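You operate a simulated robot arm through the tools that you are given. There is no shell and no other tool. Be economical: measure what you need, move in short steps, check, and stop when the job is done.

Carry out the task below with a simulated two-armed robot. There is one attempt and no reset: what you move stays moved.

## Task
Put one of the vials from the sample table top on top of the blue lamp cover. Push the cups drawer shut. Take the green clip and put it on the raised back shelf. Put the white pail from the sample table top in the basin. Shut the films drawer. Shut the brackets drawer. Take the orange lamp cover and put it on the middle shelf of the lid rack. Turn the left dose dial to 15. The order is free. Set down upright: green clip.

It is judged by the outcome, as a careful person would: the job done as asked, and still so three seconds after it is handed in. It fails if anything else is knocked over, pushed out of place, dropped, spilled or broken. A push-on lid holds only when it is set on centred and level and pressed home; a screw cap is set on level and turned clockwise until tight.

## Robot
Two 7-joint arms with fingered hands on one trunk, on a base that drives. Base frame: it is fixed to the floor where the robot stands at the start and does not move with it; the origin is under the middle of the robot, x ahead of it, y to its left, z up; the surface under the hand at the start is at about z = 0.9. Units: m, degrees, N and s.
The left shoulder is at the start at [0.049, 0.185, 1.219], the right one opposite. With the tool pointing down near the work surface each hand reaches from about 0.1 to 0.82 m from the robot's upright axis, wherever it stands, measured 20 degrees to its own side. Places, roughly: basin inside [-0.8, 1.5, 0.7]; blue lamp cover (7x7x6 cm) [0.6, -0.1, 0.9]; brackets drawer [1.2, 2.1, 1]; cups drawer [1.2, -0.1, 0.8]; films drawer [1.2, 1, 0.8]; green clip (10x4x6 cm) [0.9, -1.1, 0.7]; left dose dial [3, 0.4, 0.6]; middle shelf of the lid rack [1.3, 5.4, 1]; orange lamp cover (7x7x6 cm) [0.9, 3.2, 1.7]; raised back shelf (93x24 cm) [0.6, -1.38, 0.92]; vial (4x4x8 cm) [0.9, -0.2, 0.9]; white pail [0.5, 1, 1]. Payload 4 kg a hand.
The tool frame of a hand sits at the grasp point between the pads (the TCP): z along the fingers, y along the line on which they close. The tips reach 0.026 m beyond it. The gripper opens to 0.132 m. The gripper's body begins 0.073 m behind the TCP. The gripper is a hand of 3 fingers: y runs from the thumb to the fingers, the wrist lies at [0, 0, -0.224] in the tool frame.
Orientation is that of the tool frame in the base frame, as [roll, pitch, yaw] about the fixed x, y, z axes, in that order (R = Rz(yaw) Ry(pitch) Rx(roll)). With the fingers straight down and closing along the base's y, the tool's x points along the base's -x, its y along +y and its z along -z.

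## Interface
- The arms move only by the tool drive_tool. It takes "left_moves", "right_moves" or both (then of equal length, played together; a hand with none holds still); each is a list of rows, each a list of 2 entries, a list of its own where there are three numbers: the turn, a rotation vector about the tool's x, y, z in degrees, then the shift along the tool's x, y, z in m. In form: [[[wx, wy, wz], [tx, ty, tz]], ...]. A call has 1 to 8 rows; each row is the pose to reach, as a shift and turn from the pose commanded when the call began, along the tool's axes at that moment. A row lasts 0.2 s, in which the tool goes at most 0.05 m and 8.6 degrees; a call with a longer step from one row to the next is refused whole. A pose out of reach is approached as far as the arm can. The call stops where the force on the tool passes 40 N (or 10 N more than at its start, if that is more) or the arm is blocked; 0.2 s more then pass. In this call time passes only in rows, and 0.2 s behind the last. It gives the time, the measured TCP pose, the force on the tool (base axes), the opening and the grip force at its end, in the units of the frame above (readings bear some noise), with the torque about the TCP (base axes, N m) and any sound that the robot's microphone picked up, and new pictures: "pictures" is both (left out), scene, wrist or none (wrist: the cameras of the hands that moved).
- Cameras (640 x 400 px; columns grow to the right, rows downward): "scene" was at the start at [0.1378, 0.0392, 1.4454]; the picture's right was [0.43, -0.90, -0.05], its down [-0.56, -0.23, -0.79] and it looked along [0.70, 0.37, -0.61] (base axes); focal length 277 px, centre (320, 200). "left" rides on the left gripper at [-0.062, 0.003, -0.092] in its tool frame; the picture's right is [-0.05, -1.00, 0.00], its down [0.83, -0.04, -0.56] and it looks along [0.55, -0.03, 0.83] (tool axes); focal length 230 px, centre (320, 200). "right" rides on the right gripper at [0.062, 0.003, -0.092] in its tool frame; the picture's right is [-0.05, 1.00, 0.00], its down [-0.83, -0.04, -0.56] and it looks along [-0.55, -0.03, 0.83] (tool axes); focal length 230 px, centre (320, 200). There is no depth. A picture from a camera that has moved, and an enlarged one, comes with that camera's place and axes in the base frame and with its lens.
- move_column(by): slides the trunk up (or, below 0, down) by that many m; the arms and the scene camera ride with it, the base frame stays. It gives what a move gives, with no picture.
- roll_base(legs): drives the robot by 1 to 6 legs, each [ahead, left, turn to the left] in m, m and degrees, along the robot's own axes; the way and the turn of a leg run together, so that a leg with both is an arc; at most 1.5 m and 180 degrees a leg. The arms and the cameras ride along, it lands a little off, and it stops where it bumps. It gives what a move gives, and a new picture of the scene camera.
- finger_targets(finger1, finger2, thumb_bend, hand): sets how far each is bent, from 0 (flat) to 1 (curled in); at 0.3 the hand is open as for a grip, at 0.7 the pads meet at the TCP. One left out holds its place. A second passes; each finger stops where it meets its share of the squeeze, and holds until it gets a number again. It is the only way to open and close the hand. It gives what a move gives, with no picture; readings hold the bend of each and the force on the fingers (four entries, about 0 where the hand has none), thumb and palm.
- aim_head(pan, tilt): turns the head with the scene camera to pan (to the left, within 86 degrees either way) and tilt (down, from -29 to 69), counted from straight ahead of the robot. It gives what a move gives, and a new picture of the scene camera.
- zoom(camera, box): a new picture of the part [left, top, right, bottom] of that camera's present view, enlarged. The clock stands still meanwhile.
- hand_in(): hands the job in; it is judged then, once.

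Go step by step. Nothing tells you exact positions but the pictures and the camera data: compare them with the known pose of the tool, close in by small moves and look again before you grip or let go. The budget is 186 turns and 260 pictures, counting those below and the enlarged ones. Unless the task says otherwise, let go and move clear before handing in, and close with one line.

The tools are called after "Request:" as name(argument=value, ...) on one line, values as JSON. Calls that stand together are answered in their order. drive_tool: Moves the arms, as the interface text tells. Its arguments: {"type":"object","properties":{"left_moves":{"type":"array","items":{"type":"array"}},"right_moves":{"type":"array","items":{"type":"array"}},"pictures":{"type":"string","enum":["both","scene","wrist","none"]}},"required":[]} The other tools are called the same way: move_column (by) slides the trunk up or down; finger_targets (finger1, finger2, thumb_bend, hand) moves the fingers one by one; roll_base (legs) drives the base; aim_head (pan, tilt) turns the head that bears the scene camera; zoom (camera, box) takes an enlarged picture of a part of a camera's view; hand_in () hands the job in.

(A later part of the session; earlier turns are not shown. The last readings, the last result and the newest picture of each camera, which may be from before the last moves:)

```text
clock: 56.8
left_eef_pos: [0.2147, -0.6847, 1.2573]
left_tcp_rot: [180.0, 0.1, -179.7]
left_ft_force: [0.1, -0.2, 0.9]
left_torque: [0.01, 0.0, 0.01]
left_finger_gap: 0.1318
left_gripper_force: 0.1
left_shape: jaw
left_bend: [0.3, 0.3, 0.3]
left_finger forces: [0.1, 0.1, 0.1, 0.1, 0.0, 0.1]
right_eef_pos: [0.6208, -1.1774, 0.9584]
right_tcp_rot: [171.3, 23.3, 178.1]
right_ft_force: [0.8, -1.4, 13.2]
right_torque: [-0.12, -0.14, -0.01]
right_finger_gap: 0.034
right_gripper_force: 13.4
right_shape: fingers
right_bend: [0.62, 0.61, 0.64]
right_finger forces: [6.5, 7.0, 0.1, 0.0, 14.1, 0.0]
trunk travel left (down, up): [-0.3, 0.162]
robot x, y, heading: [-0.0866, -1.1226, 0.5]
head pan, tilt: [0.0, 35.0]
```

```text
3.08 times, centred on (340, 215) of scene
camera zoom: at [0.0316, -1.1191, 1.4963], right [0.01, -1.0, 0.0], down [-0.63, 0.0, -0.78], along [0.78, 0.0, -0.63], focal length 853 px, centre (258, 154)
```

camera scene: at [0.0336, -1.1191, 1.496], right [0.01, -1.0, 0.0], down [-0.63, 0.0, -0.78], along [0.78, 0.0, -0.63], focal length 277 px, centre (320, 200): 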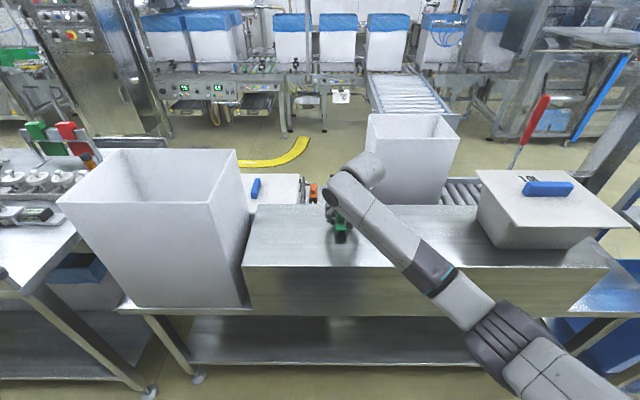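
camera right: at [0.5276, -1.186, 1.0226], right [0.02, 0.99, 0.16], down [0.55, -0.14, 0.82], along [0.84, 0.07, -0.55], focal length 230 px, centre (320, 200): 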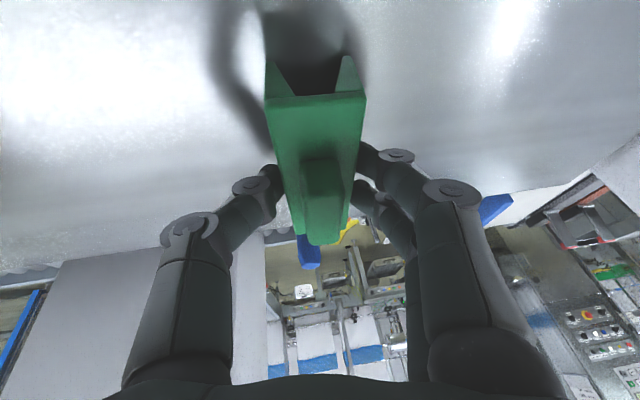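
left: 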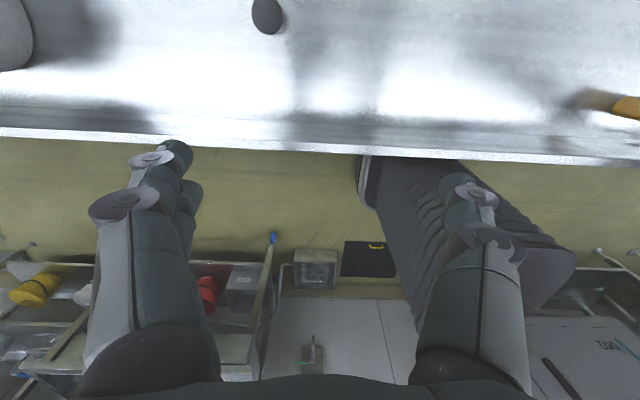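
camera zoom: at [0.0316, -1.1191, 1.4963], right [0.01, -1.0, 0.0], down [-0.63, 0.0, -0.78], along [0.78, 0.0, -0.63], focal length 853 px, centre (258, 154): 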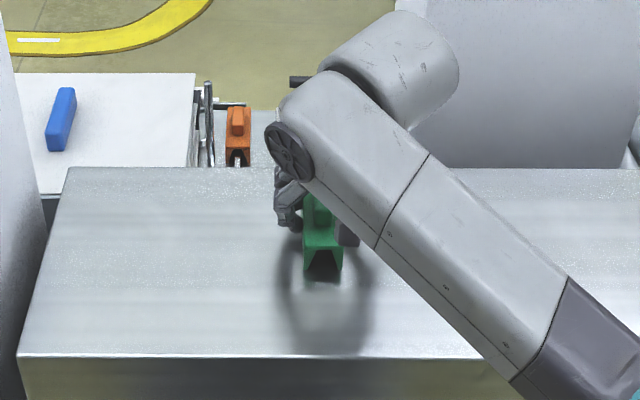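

It is in contact and level. I'll release it and lift away along the tool axis.

Request:
drive_tool(right_moves=[[[0, 0, 0], [-0.0008, 0.0003, -0.0018]]], pictures="none")

Request:
finger_targets(hand="right", finger1=0.48, finger2=0.48, thumb_bend=0.48)

Request:
drive_tool(right_moves=[[[0, 0, 0], [0.0, 0, -0.03]], [[0, 0, 0], [0.0, 0, -0.07]], [[0, 0, 0], [0.0, 0, -0.12]], [[0, 0, 0], [0.0, 0.0, -0.165]], [[0, 4, 0], [0.0, 0.0, -0.2]]])

```text
clock: 57.2
left_eef_pos: [0.215, -0.6847, 1.2577]
left_tcp_rot: [-180.0, 0.1, -179.7]
left_ft_force: [0.2, -0.3, -0.2]
left_torque: [-0.01, -0.01, 0.0]
left_finger_gap: 0.1317
left_gripper_force: 0.0
left_shape: jaw
left_bend: [0.3, 0.3, 0.3]
left_finger forces: [0.0, 0.1, 0.1, 0.0, 0.0, 0.0]
right_eef_pos: [0.6212, -1.1771, 0.9577]
right_tcp_rot: [171.4, 23.2, 178.1]
right_ft_force: [1.6, -1.3, 14.0]
right_torque: [-0.16, -0.13, 0.04]
right_finger_gap: 0.034
right_gripper_force: 13.5
right_shape: fingers
right_bend: [0.62, 0.61, 0.64]
right_finger forces: [6.3, 6.7, 0.0, 0.0, 14.0, 0.1]
trunk travel left (down, up): [-0.3, 0.162]
robot x, y, heading: [-0.0839, -1.1196, 0.1]
head pan, tilt: [0.0, 35.0]
```

```text
clock: 58.2
left_eef_pos: [0.2136, -0.683, 1.2586]
left_tcp_rot: [-179.9, 0.1, -179.6]
left_ft_force: [-0.1, 0.7, 0.1]
left_torque: [0.02, 0.02, 0.01]
left_finger_gap: 0.132
left_gripper_force: 0.1
left_shape: jaw
left_bend: [0.3, 0.3, 0.3]
left_finger forces: [0.0, 0.0, 0.1, 0.0, 0.0, 0.0]
right_eef_pos: [0.6201, -1.177, 0.9575]
right_tcp_rot: [171.5, 23.1, 178.1]
right_ft_force: [0.0, 4.9, 12.4]
right_torque: [-0.25, -0.06, 0.05]
right_finger_gap: 0.0648
right_gripper_force: 6.3
right_shape: fingers
right_bend: [0.48, 0.48, 0.52]
right_finger forces: [0.0, 0.0, 0.0, 0.0, 12.3, 0.1]
trunk travel left (down, up): [-0.3, 0.162]
robot x, y, heading: [-0.0828, -1.116, 0.3]
head pan, tilt: [0.0, 35.0]
```

```text
clock: 59.4
left_eef_pos: [0.2164, -0.683, 1.2566]
left_tcp_rot: [180.0, 0.1, -179.5]
left_ft_force: [0.0, 0.5, 0.0]
left_torque: [0.0, 0.03, -0.03]
left_finger_gap: 0.132
left_gripper_force: 0.0
left_shape: jaw
left_bend: [0.3, 0.3, 0.3]
left_finger forces: [0.1, 0.0, 0.0, 0.1, 0.0, 0.1]
right_eef_pos: [0.5483, -1.2036, 1.1384]
right_tcp_rot: [171.6, 19.0, 178.7]
right_ft_force: [0.3, -0.8, -0.3]
right_torque: [0.01, 0.02, 0.02]
right_finger_gap: 0.0738
right_gripper_force: 0.1
right_shape: fingers
right_bend: [0.48, 0.48, 0.48]
right_finger forces: [0.1, 0.1, 0.1, 0.1, 0.0, 0.1]
trunk travel left (down, up): [-0.3, 0.162]
robot x, y, heading: [-0.0887, -1.1205, 0.1]
head pan, tilt: [0.0, 35.0]
camera scene: at [0.0333, -1.1186, 1.496], right [0.01, -1.0, 0.0], down [-0.63, 0.0, -0.78], along [0.78, 0.0, -0.63], focal length 277 px, centre (320, 200)
camera right: at [0.4595, -1.2131, 1.2059], right [0.02, 0.99, 0.15], down [0.61, -0.14, 0.78], along [0.8, 0.07, -0.6], focal length 230 px, centre (320, 200)
```

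scene: 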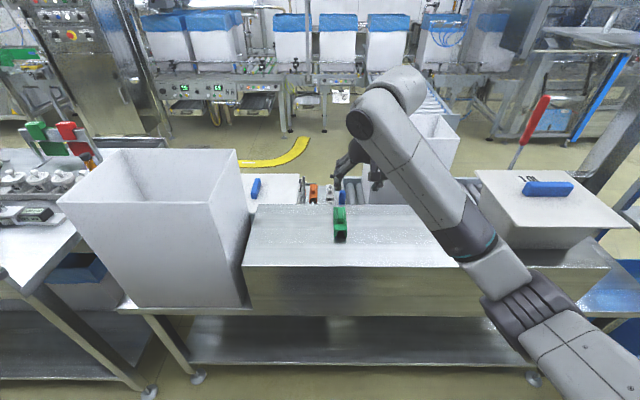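
right: 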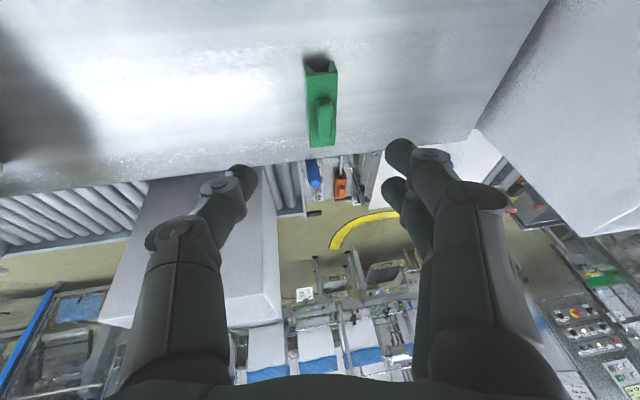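

The green clip stands upright on the shelf. I'll straighten and tuck the right hand, then drive left to the white pail.

Request:
drive_tool(right_moves=[[[1.5, 4, 0], [0.032, 0.004, -0.032]], [[3, 8, 0], [0.063, 0.008, -0.065]], [[5, 12, 0], [0.094, 0.011, -0.098]], [[7, 16, 0], [0.125, 0.015, -0.13]], [[8.4, 19, 0], [0.156, 0.018, -0.161]]], pictures="none")

Request:
roll_base(legs=[[0, 0.9, 0], [0, 0.85, 0]])

Request:
aim_head(pan=30, tilt=40)

```text
clock: 60.6
left_eef_pos: [0.2155, -0.6839, 1.2577]
left_tcp_rot: [-180.0, 0.2, -179.7]
left_ft_force: [-0.5, 0.3, -0.4]
left_torque: [0.02, 0.01, 0.01]
left_finger_gap: 0.132
left_gripper_force: 0.1
left_shape: jaw
left_bend: [0.3, 0.3, 0.3]
left_finger forces: [0.1, 0.0, 0.0, 0.0, 0.0, 0.1]
right_eef_pos: [0.3435, -1.2031, 1.2406]
right_tcp_rot: [-179.6, -0.1, 180.0]
right_ft_force: [0.5, 0.0, 0.2]
right_torque: [-0.02, -0.06, -0.03]
right_finger_gap: 0.0738
right_gripper_force: 0.0
right_shape: fingers
right_bend: [0.48, 0.48, 0.48]
right_finger forces: [0.0, 0.0, 0.0, 0.0, 0.0, 0.0]
trunk travel left (down, up): [-0.3, 0.162]
robot x, y, heading: [-0.0875, -1.1223, 0.5]
head pan, tilt: [0.0, 35.0]
```

```text
clock: 69.5
left_eef_pos: [0.2021, 1.0888, 1.2572]
left_tcp_rot: [179.9, 0.1, -178.9]
left_ft_force: [-0.6, 0.2, 0.2]
left_torque: [-0.01, 0.0, 0.02]
left_finger_gap: 0.1317
left_gripper_force: 0.1
left_shape: jaw
left_bend: [0.3, 0.3, 0.3]
left_finger forces: [0.1, 0.0, 0.1, 0.1, 0.0, 0.1]
right_eef_pos: [0.3388, 0.5704, 1.2404]
right_tcp_rot: [-179.7, 0.1, -179.2]
right_ft_force: [0.1, 0.8, 0.1]
right_torque: [-0.01, 0.0, -0.01]
right_finger_gap: 0.074
right_gripper_force: 0.1
right_shape: fingers
right_bend: [0.48, 0.48, 0.48]
right_finger forces: [0.0, 0.0, 0.0, 0.0, 0.0, 0.0]
trunk travel left (down, up): [-0.3, 0.162]
robot x, y, heading: [-0.0933, 0.6527, 0.9]
head pan, tilt: [0.0, 35.0]
camera scene: at [0.0247, 0.6513, 1.496], right [0.02, -1.0, 0.0], down [-0.63, -0.01, -0.78], along [0.78, 0.01, -0.63], focal length 277 px, centre (320, 200)
```

scene: 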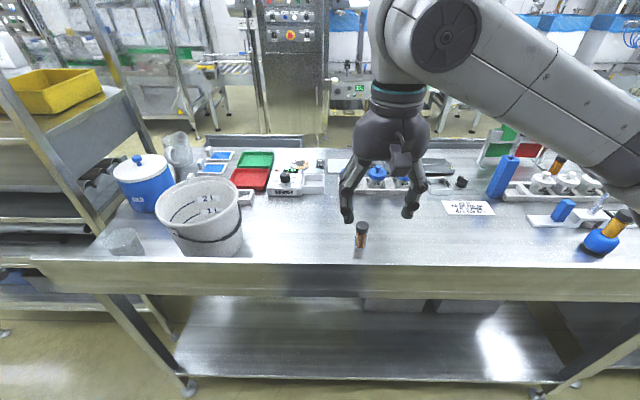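

```text
clock: 70.5
left_eef_pos: [0.2019, 1.0881, 1.2577]
left_tcp_rot: [179.9, 0.1, -179.0]
left_ft_force: [0.5, 0.0, 0.2]
left_torque: [0.02, -0.02, 0.01]
left_finger_gap: 0.1319
left_gripper_force: 0.1
left_shape: jaw
left_bend: [0.3, 0.3, 0.3]
left_finger forces: [0.0, 0.0, 0.0, 0.0, 0.1, 0.1]
right_eef_pos: [0.3385, 0.5707, 1.2396]
right_tcp_rot: [-179.7, 0.0, -179.2]
right_ft_force: [0.5, -0.6, 0.2]
right_torque: [0.01, 0.01, -0.01]
right_finger_gap: 0.0738
right_gripper_force: 0.1
right_shape: fingers
right_bend: [0.48, 0.48, 0.48]
right_finger forces: [0.0, 0.0, 0.0, 0.1, 0.1, 0.0]
trunk travel left (down, up): [-0.3, 0.162]
robot x, y, heading: [-0.0927, 0.6503, 1.2]
head pan, tilt: [30.0, 40.0]
camera scene: at [0.009, 0.6936, 1.4895], right [0.51, -0.86, -0.03], down [-0.6, -0.33, -0.73], along [0.61, 0.39, -0.69], focal length 277 px, centre (320, 200)
```

scene: 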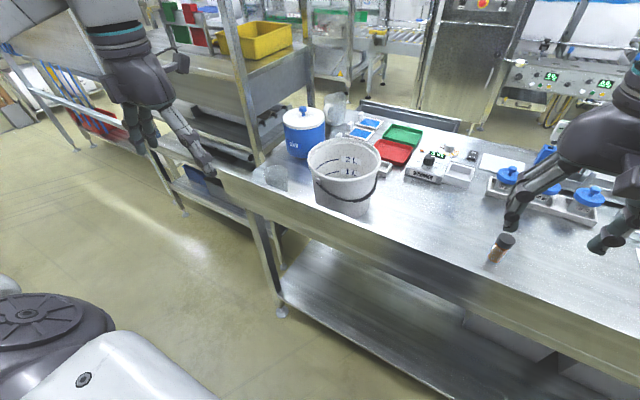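

The pail is at about [0.545,0.956] with its rim near z 1.07. I want to see the basin before choosing how to carry, so I'll back off and turn left to look.

Request:
roll_base(legs=[[-0.1, 0.2, 0], [0, 0, 80]])

Request:
aim_head(pan=50, tilt=40)

```text
clock: 75.5
left_eef_pos: [-0.5627, 1.2281, 1.2567]
left_tcp_rot: [180.0, 0.1, -100.9]
left_ft_force: [-0.5, -0.8, -0.5]
left_torque: [0.03, 0.02, -0.01]
left_finger_gap: 0.1317
left_gripper_force: 0.1
left_shape: jaw
left_bend: [0.3, 0.3, 0.3]
left_finger forces: [0.0, 0.1, 0.0, 0.0, 0.0, 0.1]
right_eef_pos: [-0.0272, 1.2527, 1.2398]
right_tcp_rot: [-179.7, 0.0, -101.2]
right_ft_force: [-0.4, 0.6, 0.1]
right_torque: [0.06, 0.0, -0.01]
right_finger_gap: 0.0741
right_gripper_force: 0.1
right_shape: fingers
right_bend: [0.48, 0.48, 0.48]
right_finger forces: [0.0, 0.0, 0.0, 0.1, 0.0, 0.0]
trunk travel left (down, up): [-0.3, 0.162]
robot x, y, heading: [-0.1943, 0.8454, 78.9]
head pan, tilt: [30.0, 40.0]
camera scene: at [-0.2152, 0.955, 1.4894], right [0.94, 0.33, -0.03], down [0.2, -0.66, -0.73], along [-0.26, 0.68, -0.69], focal length 277 px, centre (320, 200)
```

scene: 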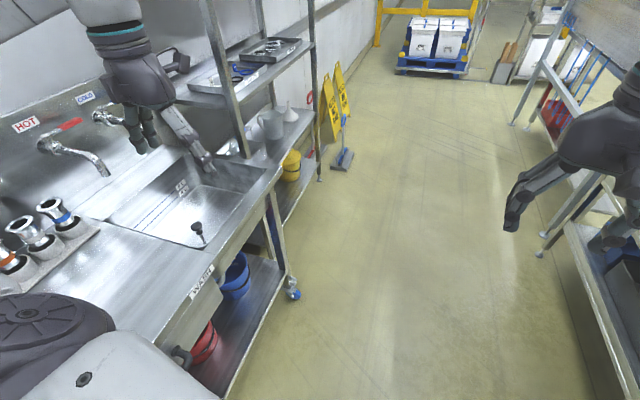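

```text
clock: 76.3
left_eef_pos: [-0.5642, 1.2269, 1.2578]
left_tcp_rot: [180.0, 0.0, -100.9]
left_ft_force: [-0.2, -0.1, 0.2]
left_torque: [0.01, -0.01, -0.01]
left_finger_gap: 0.1318
left_gripper_force: 0.0
left_shape: jaw
left_bend: [0.3, 0.3, 0.3]
left_finger forces: [0.0, 0.1, 0.0, 0.0, 0.0, 0.1]
right_eef_pos: [-0.0267, 1.2521, 1.2396]
right_tcp_rot: [-179.7, 0.1, -101.3]
right_ft_force: [-0.1, 0.5, -0.9]
right_torque: [0.01, -0.02, 0.02]
right_finger_gap: 0.0741
right_gripper_force: 0.1
right_shape: fingers
right_bend: [0.48, 0.48, 0.48]
right_finger forces: [0.0, 0.0, 0.0, 0.1, 0.0, 0.0]
trunk travel left (down, up): [-0.3, 0.162]
robot x, y, heading: [-0.1913, 0.8434, 79.1]
head pan, tilt: [50.0, 40.0]
camera scene: at [-0.241, 0.9407, 1.4907], right [0.78, 0.63, -0.05], down [0.39, -0.55, -0.74], along [-0.49, 0.55, -0.68], focal length 277 px, centre (320, 200)
```

scene: 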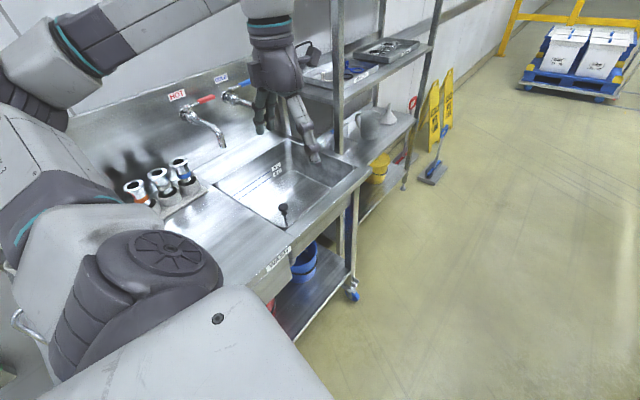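

The basin spans about x -0.66..-0.99, y 1.26..1.62, so a two-handed carry of the pail works well. I'll turn back and stand squarely in front of the pail.

Request:
roll_base(legs=[[0, 0, -79], [0.1, 0.11, 0]])

Request:
aim_head(pan=0, tilt=45)

```text
clock: 81.2
left_eef_pos: [0.2248, 1.377, 1.2588]
left_tcp_rot: [180.0, 0.3, 178.3]
left_ft_force: [0.0, -0.6, 0.1]
left_torque: [-0.01, -0.02, 0.0]
left_finger_gap: 0.1317
left_gripper_force: 0.1
left_shape: jaw
left_bend: [0.3, 0.3, 0.3]
left_finger forces: [0.0, 0.0, 0.0, 0.1, 0.0, 0.0]
right_eef_pos: [0.3383, 0.8519, 1.2411]
right_tcp_rot: [-179.9, 0.1, 178.0]
right_ft_force: [-0.7, -0.1, 0.7]
right_torque: [0.02, 0.0, 0.0]
right_finger_gap: 0.074
right_gripper_force: 0.1
right_shape: fingers
right_bend: [0.48, 0.48, 0.48]
right_finger forces: [0.0, 0.0, 0.0, 0.0, 0.1, 0.0]
trunk travel left (down, up): [-0.3, 0.162]
robot x, y, heading: [-0.0893, 0.9556, -1.7]
head pan, tilt: [50.0, 40.0]
camera scene: at [-0.0052, 1.0137, 1.491], right [0.74, -0.67, -0.05], down [-0.48, -0.48, -0.74], along [0.47, 0.57, -0.67], focal length 277 px, centre (320, 200)
```

scene: 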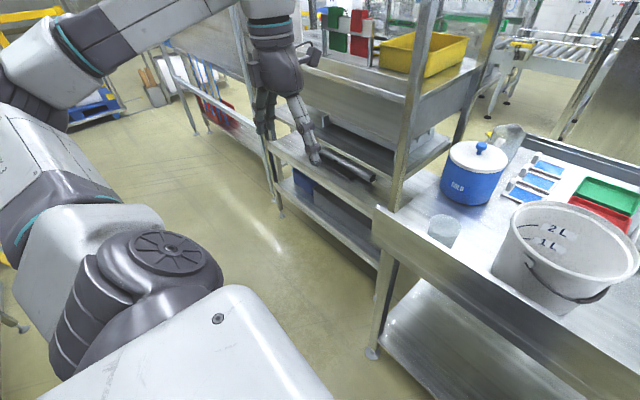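

```text
clock: 82.4
left_eef_pos: [0.2262, 1.3772, 1.2586]
left_tcp_rot: [179.9, 0.1, 178.3]
left_ft_force: [0.3, -0.2, -0.4]
left_torque: [0.03, 0.03, 0.02]
left_finger_gap: 0.1319
left_gripper_force: 0.0
left_shape: jaw
left_bend: [0.3, 0.3, 0.3]
left_finger forces: [0.1, 0.0, 0.0, 0.1, 0.0, 0.0]
right_eef_pos: [0.339, 0.8529, 1.2395]
right_tcp_rot: [-179.7, 0.2, 178.0]
right_ft_force: [-0.4, -0.8, -1.0]
right_torque: [0.03, 0.02, 0.01]
right_finger_gap: 0.074
right_gripper_force: 0.0
right_shape: fingers
right_bend: [0.48, 0.48, 0.48]
right_finger forces: [0.0, 0.0, 0.0, 0.1, 0.0, 0.0]
trunk travel left (down, up): [-0.3, 0.162]
robot x, y, heading: [-0.0887, 0.9507, -1.5]
head pan, tilt: [0.0, 45.0]
camera scene: at [0.0206, 0.9496, 1.4817], right [-0.03, -1.0, 0.0], down [-0.75, 0.02, -0.66], along [0.66, -0.02, -0.75], focal length 277 px, centre (320, 200)
```

scene: 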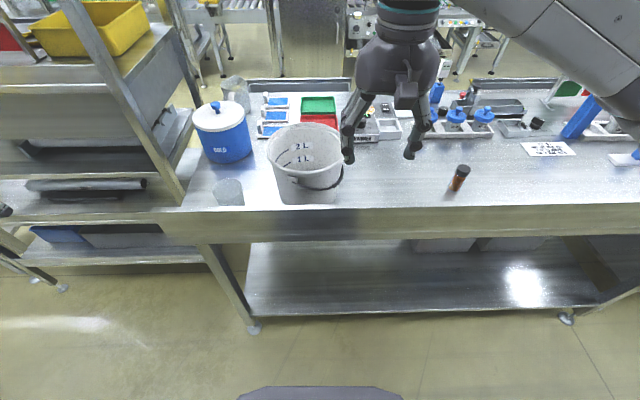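

Request:
zoom(camera="scene", box=[240, 100, 370, 220])

```text
3.33 times, centred on (305, 160) of scene
camera zoom: at [0.0206, 0.9496, 1.4817], right [-0.03, -1.0, 0.0], down [-0.75, 0.02, -0.66], along [0.66, -0.02, -0.75], focal length 924 px, centre (370, 333)
```

zoom: 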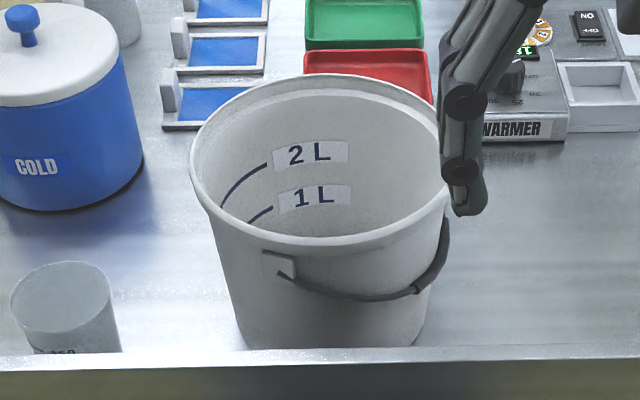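

The pail centre triangulates to about [0.575,0.97], with the rim near z 1.05 and a radius of 0.097. I'll bring both hands above opposite sides of the rim.

Request:
drive_tool(right_moves=[[[0, 0, 0], [-0.03, 0.004, 0]], [[0, 0, 0], [-0.06, 0.008, 0]], [[0, 0, 0], [-0.09, 0.012, 0]], [[0, 0, 0], [-0.12, 0.016, 0]], [[0, 0, 0], [-0.15, 0.02, 0]], [[0, 0, 0], [-0.18, 0.024, 0]], [[0, 0, 0], [-0.21, 0.028, 0.02]], [[0, 0, 0], [-0.235, 0.029, 0.05]]], left_moves=[[[0, 0, 0], [-0.036, -0.03, 0]], [[0, 0, 0], [-0.072, -0.06, 0]], [[0, 0, 0], [-0.108, -0.09, 0]], [[0, 0, 0], [-0.144, -0.12, 0]], [[0, 0, 0], [-0.18, -0.15, 0]], [[0, 0, 0], [-0.216, -0.18, 0]], [[0, 0, 0], [-0.252, -0.21, 0]], [[0, 0, 0], [-0.288, -0.24, 0]]], pictures="none")

Request:
finger_targets(hand="right", finger1=0.42, finger2=0.42, thumb_bend=0.42)

Request:
finger_targets(hand="left", finger1=0.42, finger2=0.42, thumb_bend=0.42)

Request:
drive_tool(left_moves=[[[0, 0, 0], [-0.036, -0.03, 0.01]], [[0, 0, 0], [-0.072, -0.058, 0.04]], [[0, 0, 0], [-0.072, -0.058, 0.07]]], right_moves=[[[0, 0, 0], [0, 0, 0.01]], [[0, 0, 0], [0, 0, 0.02]], [[0, 0, 0], [0, 0, 0.04]]], pictures="both")

```text
clock: 84.2
left_eef_pos: [0.5128, 1.1324, 1.2546]
left_tcp_rot: [-180.0, -0.2, 178.6]
left_ft_force: [0.5, 1.5, -0.6]
left_torque: [-0.04, 0.07, 0.0]
left_finger_gap: 0.1318
left_gripper_force: 0.1
left_shape: jaw
left_bend: [0.3, 0.3, 0.3]
left_finger forces: [0.1, 0.0, 0.0, 0.0, 0.1, 0.0]
right_eef_pos: [0.5814, 0.8733, 1.1852]
right_tcp_rot: [-179.6, -0.2, 178.0]
right_ft_force: [0.8, -0.1, -0.5]
right_torque: [0.01, 0.06, -0.01]
right_finger_gap: 0.0739
right_gripper_force: 0.1
right_shape: fingers
right_bend: [0.48, 0.48, 0.48]
right_finger forces: [0.0, 0.1, 0.1, 0.1, 0.1, 0.0]
trunk travel left (down, up): [-0.3, 0.162]
robot x, y, heading: [-0.088, 0.954, -1.8]
head pan, tilt: [0.0, 45.0]
```

```text
clock: 85.2
left_eef_pos: [0.5076, 1.1294, 1.2579]
left_tcp_rot: [180.0, 0.1, 178.4]
left_ft_force: [0.2, 0.2, -0.1]
left_torque: [0.01, 0.0, -0.02]
left_finger_gap: 0.1319
left_gripper_force: 0.1
left_shape: jaw
left_bend: [0.3, 0.3, 0.3]
left_finger forces: [0.0, 0.1, 0.0, 0.0, 0.1, 0.1]
right_eef_pos: [0.577, 0.8726, 1.1892]
right_tcp_rot: [-179.7, 0.2, 178.1]
right_ft_force: [0.9, 0.3, -0.1]
right_torque: [0.01, 0.02, 0.03]
right_finger_gap: 0.094
right_gripper_force: 0.1
right_shape: fingers
right_bend: [0.42, 0.42, 0.42]
right_finger forces: [0.1, 0.0, 0.1, 0.1, 0.0, 0.1]
trunk travel left (down, up): [-0.3, 0.162]
robot x, y, heading: [-0.0872, 0.9531, -1.5]
head pan, tilt: [0.0, 45.0]
```

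```text
clock: 86.2
left_eef_pos: [0.507, 1.1309, 1.2583]
left_tcp_rot: [180.0, 0.1, 178.4]
left_ft_force: [-0.4, -1.0, -0.1]
left_torque: [0.03, -0.04, 0.0]
left_finger_gap: 0.0955
left_gripper_force: 0.0
left_shape: fingers
left_bend: [0.42, 0.42, 0.42]
left_finger forces: [0.0, 0.0, 0.0, 0.1, 0.0, 0.0]
right_eef_pos: [0.577, 0.8737, 1.1896]
right_tcp_rot: [-179.7, 0.1, 177.9]
right_ft_force: [-0.3, 0.6, 0.2]
right_torque: [-0.03, -0.03, -0.01]
right_finger_gap: 0.0942
right_gripper_force: 0.0
right_shape: fingers
right_bend: [0.42, 0.42, 0.42]
right_finger forces: [0.1, 0.1, 0.1, 0.1, 0.1, 0.1]
trunk travel left (down, up): [-0.3, 0.162]
robot x, y, heading: [-0.0904, 0.9535, -1.2]
head pan, tilt: [0.0, 45.0]
```

```text
refused: row 2 steps farther than a row can; nothing moved
```

Request:
drive_tool(left_moves=[[[0, 0, 0], [-0.036, -0.03, 0.01]], [[0, 0, 0], [-0.068, -0.06, 0.03]], [[0, 0, 0], [-0.07, -0.06, 0.07]]], right_moves=[[[0, 0, 0], [0, 0, 0.01]], [[0, 0, 0], [0, 0, 0.02]], [[0, 0, 0], [0, 0, 0.03]]], pictures="both")

```text
clock: 87.0
left_eef_pos: [0.5199, 1.1141, 1.1773]
left_tcp_rot: [-180.0, 0.2, 178.5]
left_ft_force: [0.6, -0.4, 0.3]
left_torque: [0.02, 0.02, -0.01]
left_finger_gap: 0.0952
left_gripper_force: 0.0
left_shape: fingers
left_bend: [0.42, 0.42, 0.42]
left_finger forces: [0.1, 0.1, 0.0, 0.1, 0.0, 0.0]
left hand out of reach, approached as far as the arm can: row 1, 2, 3
right_eef_pos: [0.5767, 0.8732, 1.1587]
right_tcp_rot: [-179.7, 0.0, 178.0]
right_ft_force: [0.3, 0.3, -0.6]
right_torque: [0.0, -0.03, 0.01]
right_finger_gap: 0.0941
right_gripper_force: 0.1
right_shape: fingers
right_bend: [0.42, 0.42, 0.42]
right_finger forces: [0.0, 0.0, 0.0, 0.0, 0.1, 0.0]
trunk travel left (down, up): [-0.3, 0.162]
robot x, y, heading: [-0.0878, 0.953, -1.7]
head pan, tilt: [0.0, 45.0]
camera scene: at [0.0219, 0.9491, 1.4815], right [-0.03, -1.0, 0.0], down [-0.75, 0.02, -0.66], along [0.66, -0.02, -0.75], focal length 277 px, centre (320, 200)
camera right: at [0.5147, 0.8781, 1.2521], right [0.09, 1.0, 0.0], down [0.83, -0.07, 0.56], along [0.55, -0.05, -0.83], focal length 230 px, centre (320, 200)
camera left: at [0.5815, 1.1149, 1.2697], right [0.02, -1.0, 0.0], down [-0.83, -0.02, 0.55], along [-0.55, -0.01, -0.83], focal length 230 px, centre (320, 200)
```

scene: 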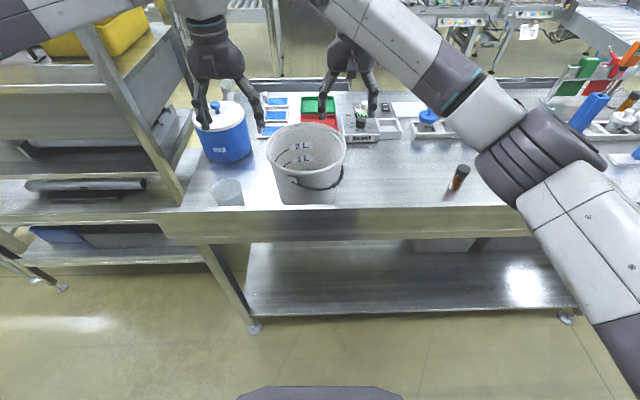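
right: 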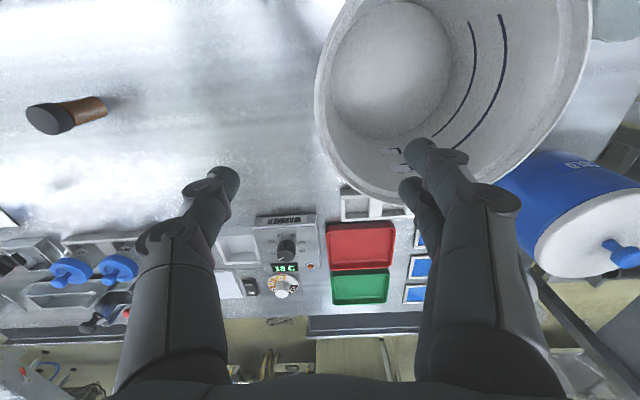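
left: 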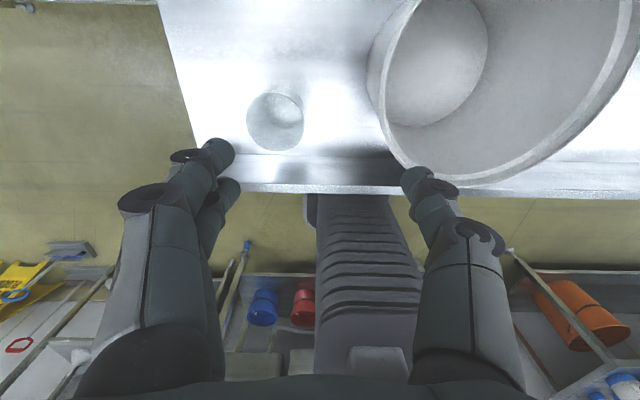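

The pail centre refines to about [0.56,0.973] with R 0.1. The left arm is at its limit, so I'll roll the base 6 cm closer.

Request:
roll_base(legs=[[0.06, 0.0, 1.5]])

```text
clock: 87.9
left_eef_pos: [0.5689, 1.1281, 1.1795]
left_tcp_rot: [180.0, 0.5, 179.9]
left_ft_force: [-0.1, 0.0, -0.6]
left_torque: [-0.02, -0.03, 0.01]
left_finger_gap: 0.0952
left_gripper_force: 0.1
left_shape: fingers
left_bend: [0.42, 0.42, 0.42]
left_finger forces: [0.0, 0.1, 0.0, 0.0, 0.1, 0.1]
right_eef_pos: [0.6327, 0.8902, 1.1633]
right_tcp_rot: [-179.7, 0.3, 179.8]
right_ft_force: [-0.4, -0.5, 0.2]
right_torque: [-0.01, -0.03, 0.0]
right_finger_gap: 0.0942
right_gripper_force: 0.1
right_shape: fingers
right_bend: [0.42, 0.42, 0.42]
right_finger forces: [0.0, 0.0, 0.0, 0.1, 0.0, 0.0]
trunk travel left (down, up): [-0.3, 0.162]
robot x, y, heading: [-0.0367, 0.9534, -0.6]
head pan, tilt: [0.0, 45.0]
camera scene: at [0.0744, 0.9511, 1.4824], right [0.0, -1.0, 0.0], down [-0.75, 0.0, -0.66], along [0.66, 0.0, -0.75], focal length 277 px, centre (320, 200)
```

scene: 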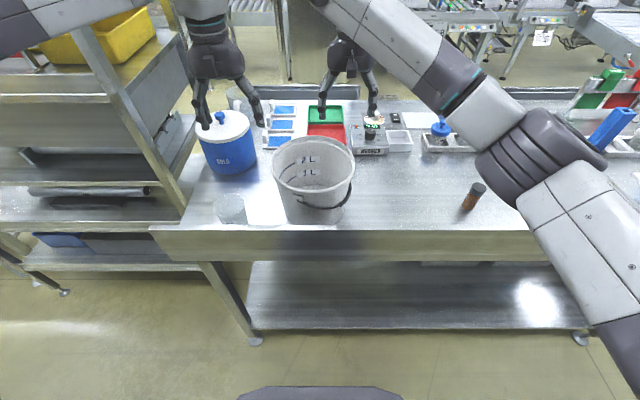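

Request:
drive_tool(left_moves=[[[0, 0, 0], [0.0, -0.01, 0]], [[0, 0, 0], [0.0, -0.02, 0]]], right_moves=[[[0, 0, 0], [0.036, -0.009, 0.0]], [[0, 0, 0], [0.073, -0.018, 0.0]]], pictures="wrist")

```text
clock: 88.5
left_eef_pos: [0.5609, 1.116, 1.1796]
left_tcp_rot: [-179.9, 0.4, 179.8]
left_ft_force: [-0.9, 0.6, 1.0]
left_torque: [0.01, -0.03, 0.0]
left_finger_gap: 0.0952
left_gripper_force: 0.0
left_shape: fingers
left_bend: [0.42, 0.42, 0.42]
left_finger forces: [0.0, 0.0, 0.1, 0.1, 0.0, 0.0]
left hand out of reach, approached as far as the arm can: row 1, 2
right_eef_pos: [0.5607, 0.8749, 1.1628]
right_tcp_rot: [-179.8, 0.2, 179.5]
right_ft_force: [0.5, 0.3, 0.7]
right_torque: [0.04, 0.0, 0.03]
right_finger_gap: 0.0942
right_gripper_force: 0.1
right_shape: fingers
right_bend: [0.42, 0.42, 0.42]
right_finger forces: [0.0, 0.0, 0.0, 0.1, 0.0, 0.0]
trunk travel left (down, up): [-0.3, 0.162]
robot x, y, heading: [-0.0337, 0.9534, -0.2]
head pan, tilt: [0.0, 45.0]
camera right: at [0.4964, 0.8781, 1.2545], right [0.06, 1.0, 0.0], down [0.83, -0.05, 0.56], along [0.56, -0.04, -0.83], focal length 230 px, centre (320, 200)
camera left: at [0.622, 1.1196, 1.2721], right [0.05, -1.0, 0.0], down [-0.83, -0.04, 0.55], along [-0.55, -0.03, -0.84], focal length 230 px, centre (320, 200)
```

right: 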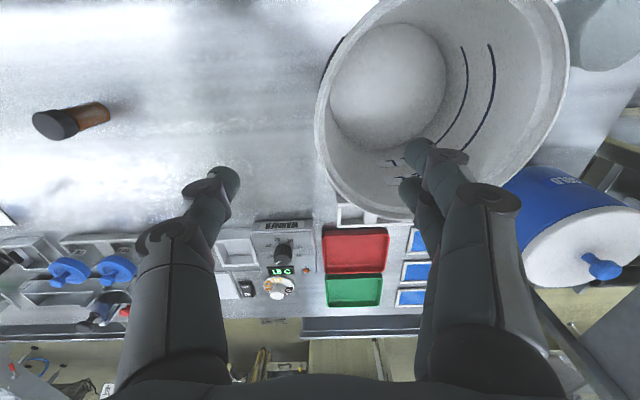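
left: 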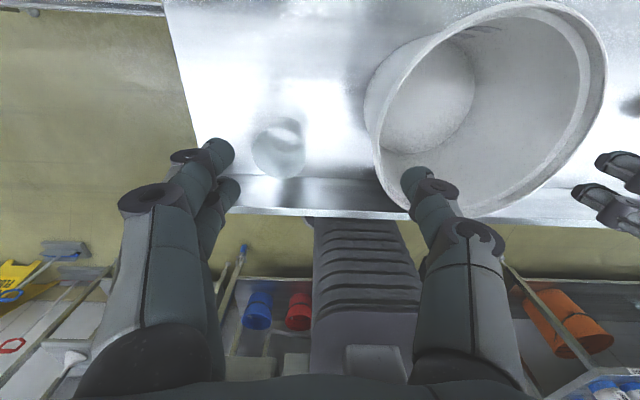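

Request:
roll_base(legs=[[0.0, -0.045, 0]])

Request:
drive_tool(right_moves=[[[0, 0, 0], [0.0, 0.022, 0.0]], [[0, 0, 0], [0.0, 0.043, 0.0]]], left_moves=[[[0, 0, 0], [0.0, 0, 0.01]], [[0, 0, 0], [0.0, 0.0, 0.02]]], pictures="wrist")

```text
clock: 89.4
left_eef_pos: [0.5642, 1.0775, 1.1752]
left_tcp_rot: [-179.6, 0.2, -180.0]
left_ft_force: [0.9, 0.0, -0.8]
left_torque: [-0.08, -0.01, -0.01]
left_finger_gap: 0.0953
left_gripper_force: 0.0
left_shape: fingers
left_bend: [0.42, 0.42, 0.42]
left_finger forces: [0.0, 0.2, 0.1, 0.1, 0.0, 0.0]
right_eef_pos: [0.5622, 0.8372, 1.1612]
right_tcp_rot: [-179.4, 0.1, 179.9]
right_ft_force: [0.3, 0.7, 1.5]
right_torque: [-0.02, 0.01, 0.01]
right_finger_gap: 0.0946
right_gripper_force: 0.0
right_shape: fingers
right_bend: [0.42, 0.42, 0.42]
right_finger forces: [0.1, 0.0, 0.1, 0.0, 0.0, 0.0]
trunk travel left (down, up): [-0.3, 0.162]
robot x, y, heading: [-0.0283, 0.9073, 0.2]
head pan, tilt: [0.0, 45.0]
camera scene: at [0.0804, 0.913, 1.4816], right [0.0, -1.0, 0.0], down [-0.75, 0.0, -0.66], along [0.66, 0.0, -0.75], focal length 277 px, centre (320, 200)
```

scene: 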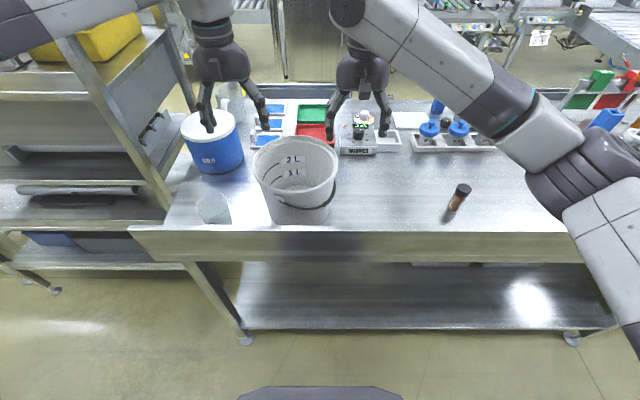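

```text
clock: 90.0
left_eef_pos: [0.5645, 1.0763, 1.1556]
left_tcp_rot: [-179.8, 0.2, -179.7]
left_ft_force: [-0.5, 0.2, 0.0]
left_torque: [-0.03, 0.02, 0.03]
left_finger_gap: 0.0952
left_gripper_force: 0.1
left_shape: fingers
left_bend: [0.42, 0.42, 0.42]
left_finger forces: [0.1, 0.0, 0.1, 0.0, 0.0, 0.0]
right_eef_pos: [0.5631, 0.8779, 1.1603]
right_tcp_rot: [-179.6, 0.0, 179.9]
right_ft_force: [0.1, -0.8, -1.6]
right_torque: [-0.01, -0.01, -0.04]
right_finger_gap: 0.0945
right_gripper_force: 0.1
right_shape: fingers
right_bend: [0.42, 0.42, 0.42]
right_finger forces: [0.0, 0.0, 0.0, 0.1, 0.0, 0.1]
trunk travel left (down, up): [-0.3, 0.162]
robot x, y, heading: [-0.0339, 0.9098, -0.1]
head pan, tilt: [0.0, 45.0]
camera right: at [0.5004, 0.8817, 1.2535], right [0.05, 1.0, -0.01], down [0.83, -0.04, 0.56], along [0.56, -0.04, -0.83], focal length 230 px, centre (320, 200)
camera left: at [0.6259, 1.0814, 1.2486], right [0.06, -1.0, 0.0], down [-0.83, -0.04, 0.55], along [-0.55, -0.03, -0.83], focal length 230 px, centre (320, 200)
```

right: 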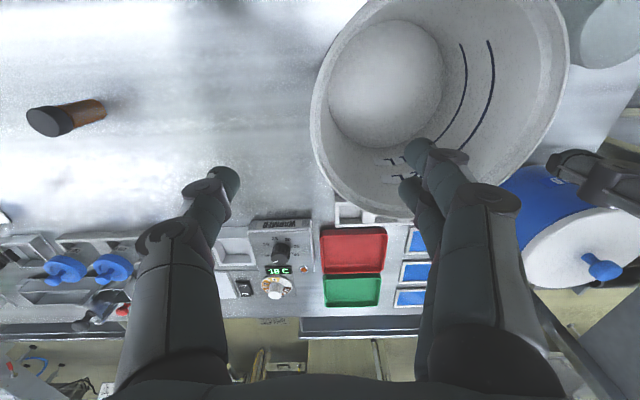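
left: 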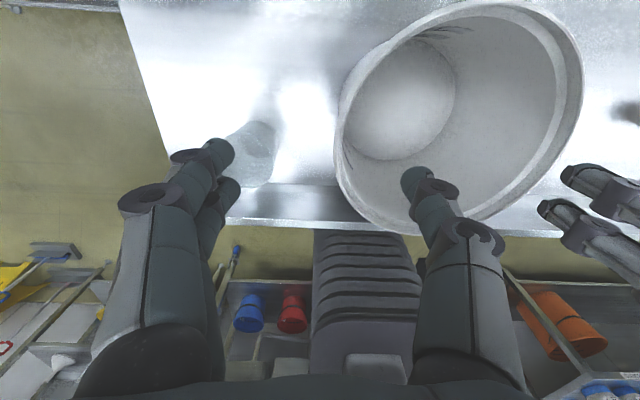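

Right hand is well placed over the wall. The left needs about 2 cm more toward the pail, so I'll shift the base and compensate on the right.

Request:
roll_base(legs=[[0.0, -0.022, 0]])

Request:
drive_tool(right_moves=[[[0, 0, 0], [0.005, 0.015, 0.02]], [[0, 0, 0], [0.01, 0.022, 0.05]]], left_moves=[[[0, 0, 0], [0.0, 0, 0.02]], [[0, 0, 0], [0.0, 0.0, 0.045]]], pictures="wrist")

```text
clock: 90.8
left_eef_pos: [0.5647, 1.0571, 1.1552]
left_tcp_rot: [-179.6, 0.3, -179.8]
left_ft_force: [0.9, 0.0, 0.1]
left_torque: [-0.04, 0.02, -0.01]
left_finger_gap: 0.0954
left_gripper_force: 0.0
left_shape: fingers
left_bend: [0.42, 0.42, 0.42]
left_finger forces: [0.1, 0.0, 0.1, 0.0, 0.0, 0.1]
right_eef_pos: [0.563, 0.859, 1.1606]
right_tcp_rot: [-179.5, 0.1, -180.0]
right_ft_force: [-0.2, 0.2, -0.1]
right_torque: [-0.04, -0.01, -0.01]
right_finger_gap: 0.0943
right_gripper_force: 0.0
right_shape: fingers
right_bend: [0.42, 0.42, 0.42]
right_finger forces: [0.0, 0.0, 0.0, 0.0, 0.0, 0.0]
trunk travel left (down, up): [-0.3, 0.162]
robot x, y, heading: [-0.0284, 0.8811, -0.2]
head pan, tilt: [0.0, 45.0]
camera scene: at [0.08, 0.8903, 1.4816], right [0.0, -1.0, 0.0], down [-0.75, 0.0, -0.66], along [0.66, 0.0, -0.75], focal length 277 px, centre (320, 200)
```

scene: 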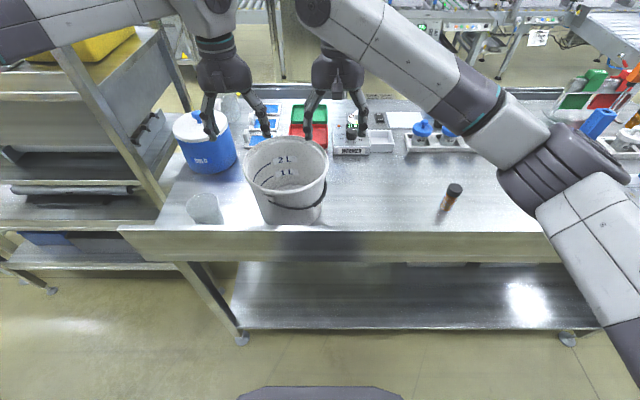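

```text
clock: 91.4
left_eef_pos: [0.5638, 1.0525, 1.111]
left_tcp_rot: [-179.8, 0.2, -179.8]
left_ft_force: [-0.4, 0.2, 0.1]
left_torque: [0.01, -0.01, 0.0]
left_finger_gap: 0.095
left_gripper_force: 0.0
left_shape: fingers
left_bend: [0.42, 0.42, 0.42]
left_finger forces: [0.0, 0.0, 0.1, 0.0, 0.0, 0.0]
right_eef_pos: [0.5551, 0.8791, 1.1103]
right_tcp_rot: [-179.7, 0.2, -180.0]
right_ft_force: [-0.3, 0.6, -1.5]
right_torque: [-0.01, 0.01, 0.0]
right_finger_gap: 0.0944
right_gripper_force: 0.1
right_shape: fingers
right_bend: [0.42, 0.42, 0.42]
right_finger forces: [0.0, 0.0, 0.0, 0.1, 0.0, 0.0]
trunk travel left (down, up): [-0.3, 0.162]
robot x, y, heading: [-0.0302, 0.8875, 0.3]
head pan, tilt: [0.0, 45.0]
camera right: at [0.4931, 0.8811, 1.2028], right [0.05, 1.0, -0.01], down [0.83, -0.04, 0.56], along [0.56, -0.03, -0.83], focal length 230 px, centre (320, 200)
camera left: at [0.6259, 1.0573, 1.2052], right [0.06, -1.0, 0.0], down [-0.83, -0.04, 0.55], along [-0.55, -0.03, -0.83], focal length 230 px, centre (320, 200)
```

right: 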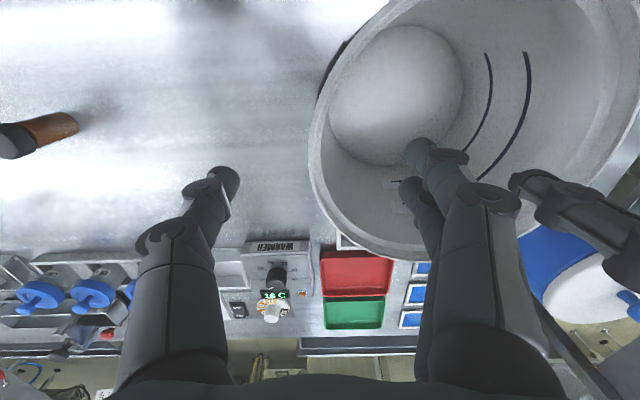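
left: 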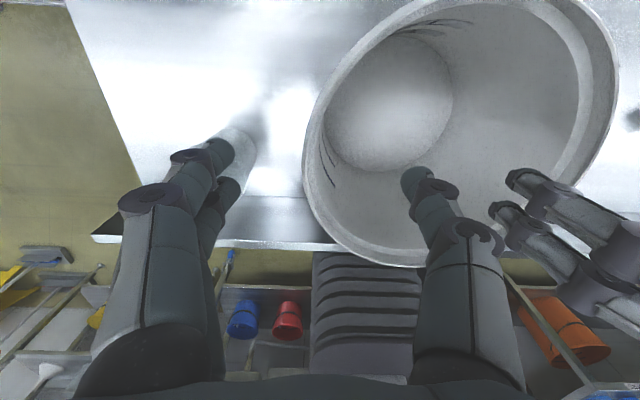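

Request:
drive_tool(right_moves=[[[0, 0, 0], [0, 0, 0.04]], [[0, 0, 0], [0, 0.0, 0.075]]], left_moves=[[[0, 0, 0], [0.0, 0.007, 0.04]], [[0, 0, 0], [0.0, 0.007, 0.075]]], pictures="both")

```text
clock: 92.0
left_eef_pos: [0.56, 1.0633, 1.0377]
left_tcp_rot: [-179.8, 0.3, -179.8]
left_ft_force: [-0.1, 0.9, 0.3]
left_torque: [0.01, -0.01, -0.01]
left_finger_gap: 0.0953
left_gripper_force: 0.1
left_shape: fingers
left_bend: [0.42, 0.42, 0.42]
left_finger forces: [0.1, 0.1, 0.0, 0.1, 0.0, 0.1]
left hand out of reach, approached as far as the arm can: row 2
right_eef_pos: [0.5514, 0.8756, 1.0335]
right_tcp_rot: [-179.9, 0.1, 179.8]
right_ft_force: [-0.3, -0.4, 0.4]
right_torque: [-0.02, 0.02, -0.01]
right_finger_gap: 0.0946
right_gripper_force: 0.0
right_shape: fingers
right_bend: [0.42, 0.42, 0.42]
right_finger forces: [0.0, 0.0, 0.1, 0.0, 0.1, 0.0]
trunk travel left (down, up): [-0.3, 0.162]
robot x, y, heading: [-0.0277, 0.8872, 0.1]
head pan, tilt: [0.0, 45.0]
camera scene: at [0.0809, 0.8853, 1.4815], right [0.0, -1.0, 0.0], down [-0.75, 0.0, -0.66], along [0.66, 0.0, -0.75], focal length 277 px, centre (320, 200)
camera right: at [0.4891, 0.8802, 1.1269], right [0.05, 1.0, -0.01], down [0.83, -0.04, 0.56], along [0.56, -0.03, -0.83], focal length 230 px, centre (320, 200)
camera left: at [0.6206, 1.068, 1.1311], right [0.06, -1.0, 0.0], down [-0.83, -0.04, 0.55], along [-0.55, -0.03, -0.83], focal length 230 px, centre (320, 200)
```

scene: 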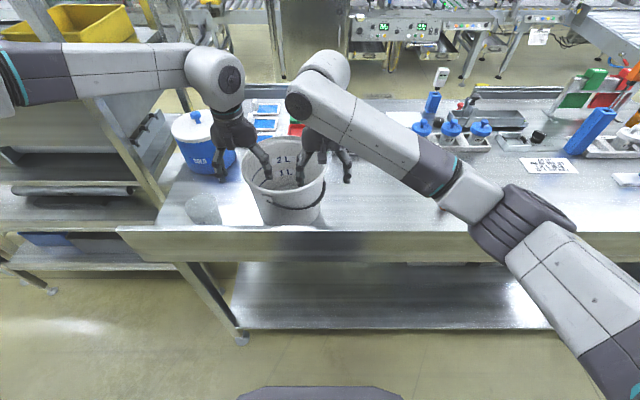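
right: 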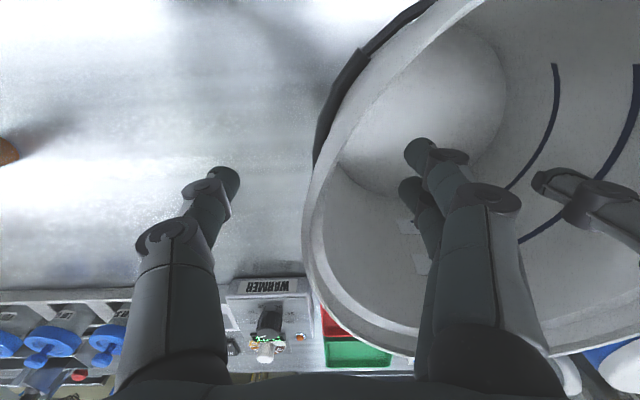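
left: 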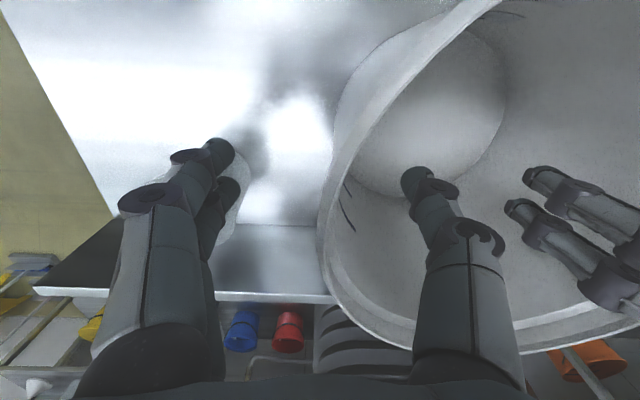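

Both hands straddle the wall. Closing both.

Request:
finger_targets(hand="right", finger1=0.75, finger2=0.75, thumb_bend=0.75)

Request:
finger_targets(hand="left", finger1=0.75, finger2=0.75, thumb_bend=0.75)

Request:
move_column(by=0.03)

Request:
zoom(camera="scene", box=[160, 60, 420, 260])

```text
clock: 93.0
left_eef_pos: [0.5602, 1.0639, 1.0373]
left_tcp_rot: [-179.8, 0.3, -179.7]
left_ft_force: [0.4, -0.2, -0.2]
left_torque: [0.02, 0.01, -0.02]
left_finger_gap: 0.0951
left_gripper_force: 0.1
left_shape: fingers
left_bend: [0.42, 0.42, 0.42]
left_finger forces: [0.0, 0.0, 0.0, 0.0, 0.0, 0.0]
right_eef_pos: [0.5524, 0.8774, 1.0356]
right_tcp_rot: [-179.7, 0.1, 179.9]
right_ft_force: [0.4, -0.7, -1.0]
right_torque: [-0.01, -0.04, -0.01]
right_finger_gap: 0.0087
right_gripper_force: 9.5
right_shape: fingers
right_bend: [0.72, 0.73, 0.71]
right_finger forces: [5.3, 4.8, 0.0, 0.0, 9.9, 0.1]
trunk travel left (down, up): [-0.3, 0.162]
robot x, y, heading: [-0.0288, 0.8848, 0.0]
head pan, tilt: [0.0, 45.0]
```

```text
clock: 94.0
left_eef_pos: [0.5597, 1.0616, 1.0381]
left_tcp_rot: [-179.7, 0.3, -179.7]
left_ft_force: [-1.0, -10.8, -0.6]
left_torque: [-0.23, 0.04, -0.01]
left_finger_gap: 0.0057
left_gripper_force: 8.3
left_shape: fingers
left_bend: [0.74, 0.74, 0.68]
left_finger forces: [0.7, 2.1, 0.0, 0.0, 13.7, 0.0]
right_eef_pos: [0.5512, 0.8781, 1.0349]
right_tcp_rot: [-179.8, 0.1, 180.0]
right_ft_force: [1.9, 11.3, -0.6]
right_torque: [0.24, -0.04, -0.01]
right_finger_gap: 0.0092
right_gripper_force: 11.0
right_shape: fingers
right_bend: [0.72, 0.73, 0.71]
right_finger forces: [9.2, 7.4, 0.0, 0.0, 5.0, 0.1]
trunk travel left (down, up): [-0.3, 0.162]
robot x, y, heading: [-0.0314, 0.8842, 0.6]
head pan, tilt: [0.0, 45.0]
```

```text
clock: 94.8
left_eef_pos: [0.557, 1.0657, 1.0792]
left_tcp_rot: [-179.7, 1.3, -179.7]
left_ft_force: [-1.3, -15.0, -3.1]
left_torque: [-0.26, 0.02, -0.09]
left_finger_gap: 0.007
left_gripper_force: 8.1
left_shape: fingers
left_bend: [0.75, 0.74, 0.68]
left_finger forces: [0.1, 1.0, 0.0, 0.0, 15.1, 0.0]
right_eef_pos: [0.5535, 0.8768, 1.0659]
right_tcp_rot: [-179.8, 0.0, 179.9]
right_ft_force: [0.3, 14.8, 0.2]
right_torque: [0.31, 0.0, -0.02]
right_finger_gap: 0.0093
right_gripper_force: 11.8
right_shape: fingers
right_bend: [0.72, 0.73, 0.72]
right_finger forces: [10.3, 8.8, 0.1, 0.1, 4.2, 0.0]
trunk travel left (down, up): [-0.33, 0.132]
robot x, y, heading: [-0.0314, 0.8818, 0.3]
head pan, tilt: [0.0, 45.0]
```

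```text
2.00 times, centred on (290, 160) of scene
camera zoom: at [0.0685, 0.8853, 1.5146], right [0.0, -1.0, 0.0], down [-0.74, 0.0, -0.67], along [0.67, 0.0, -0.74], focal length 554 px, centre (380, 280)
```

zoom: 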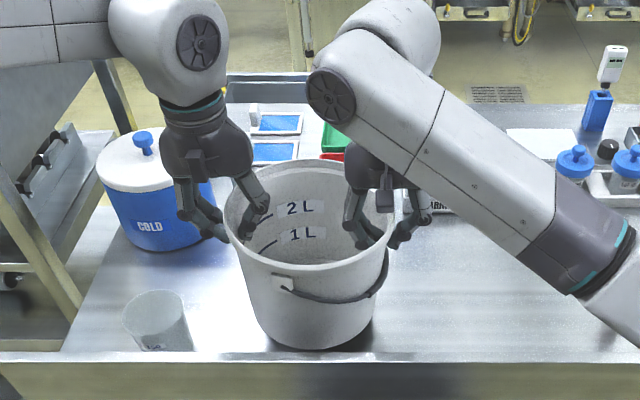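

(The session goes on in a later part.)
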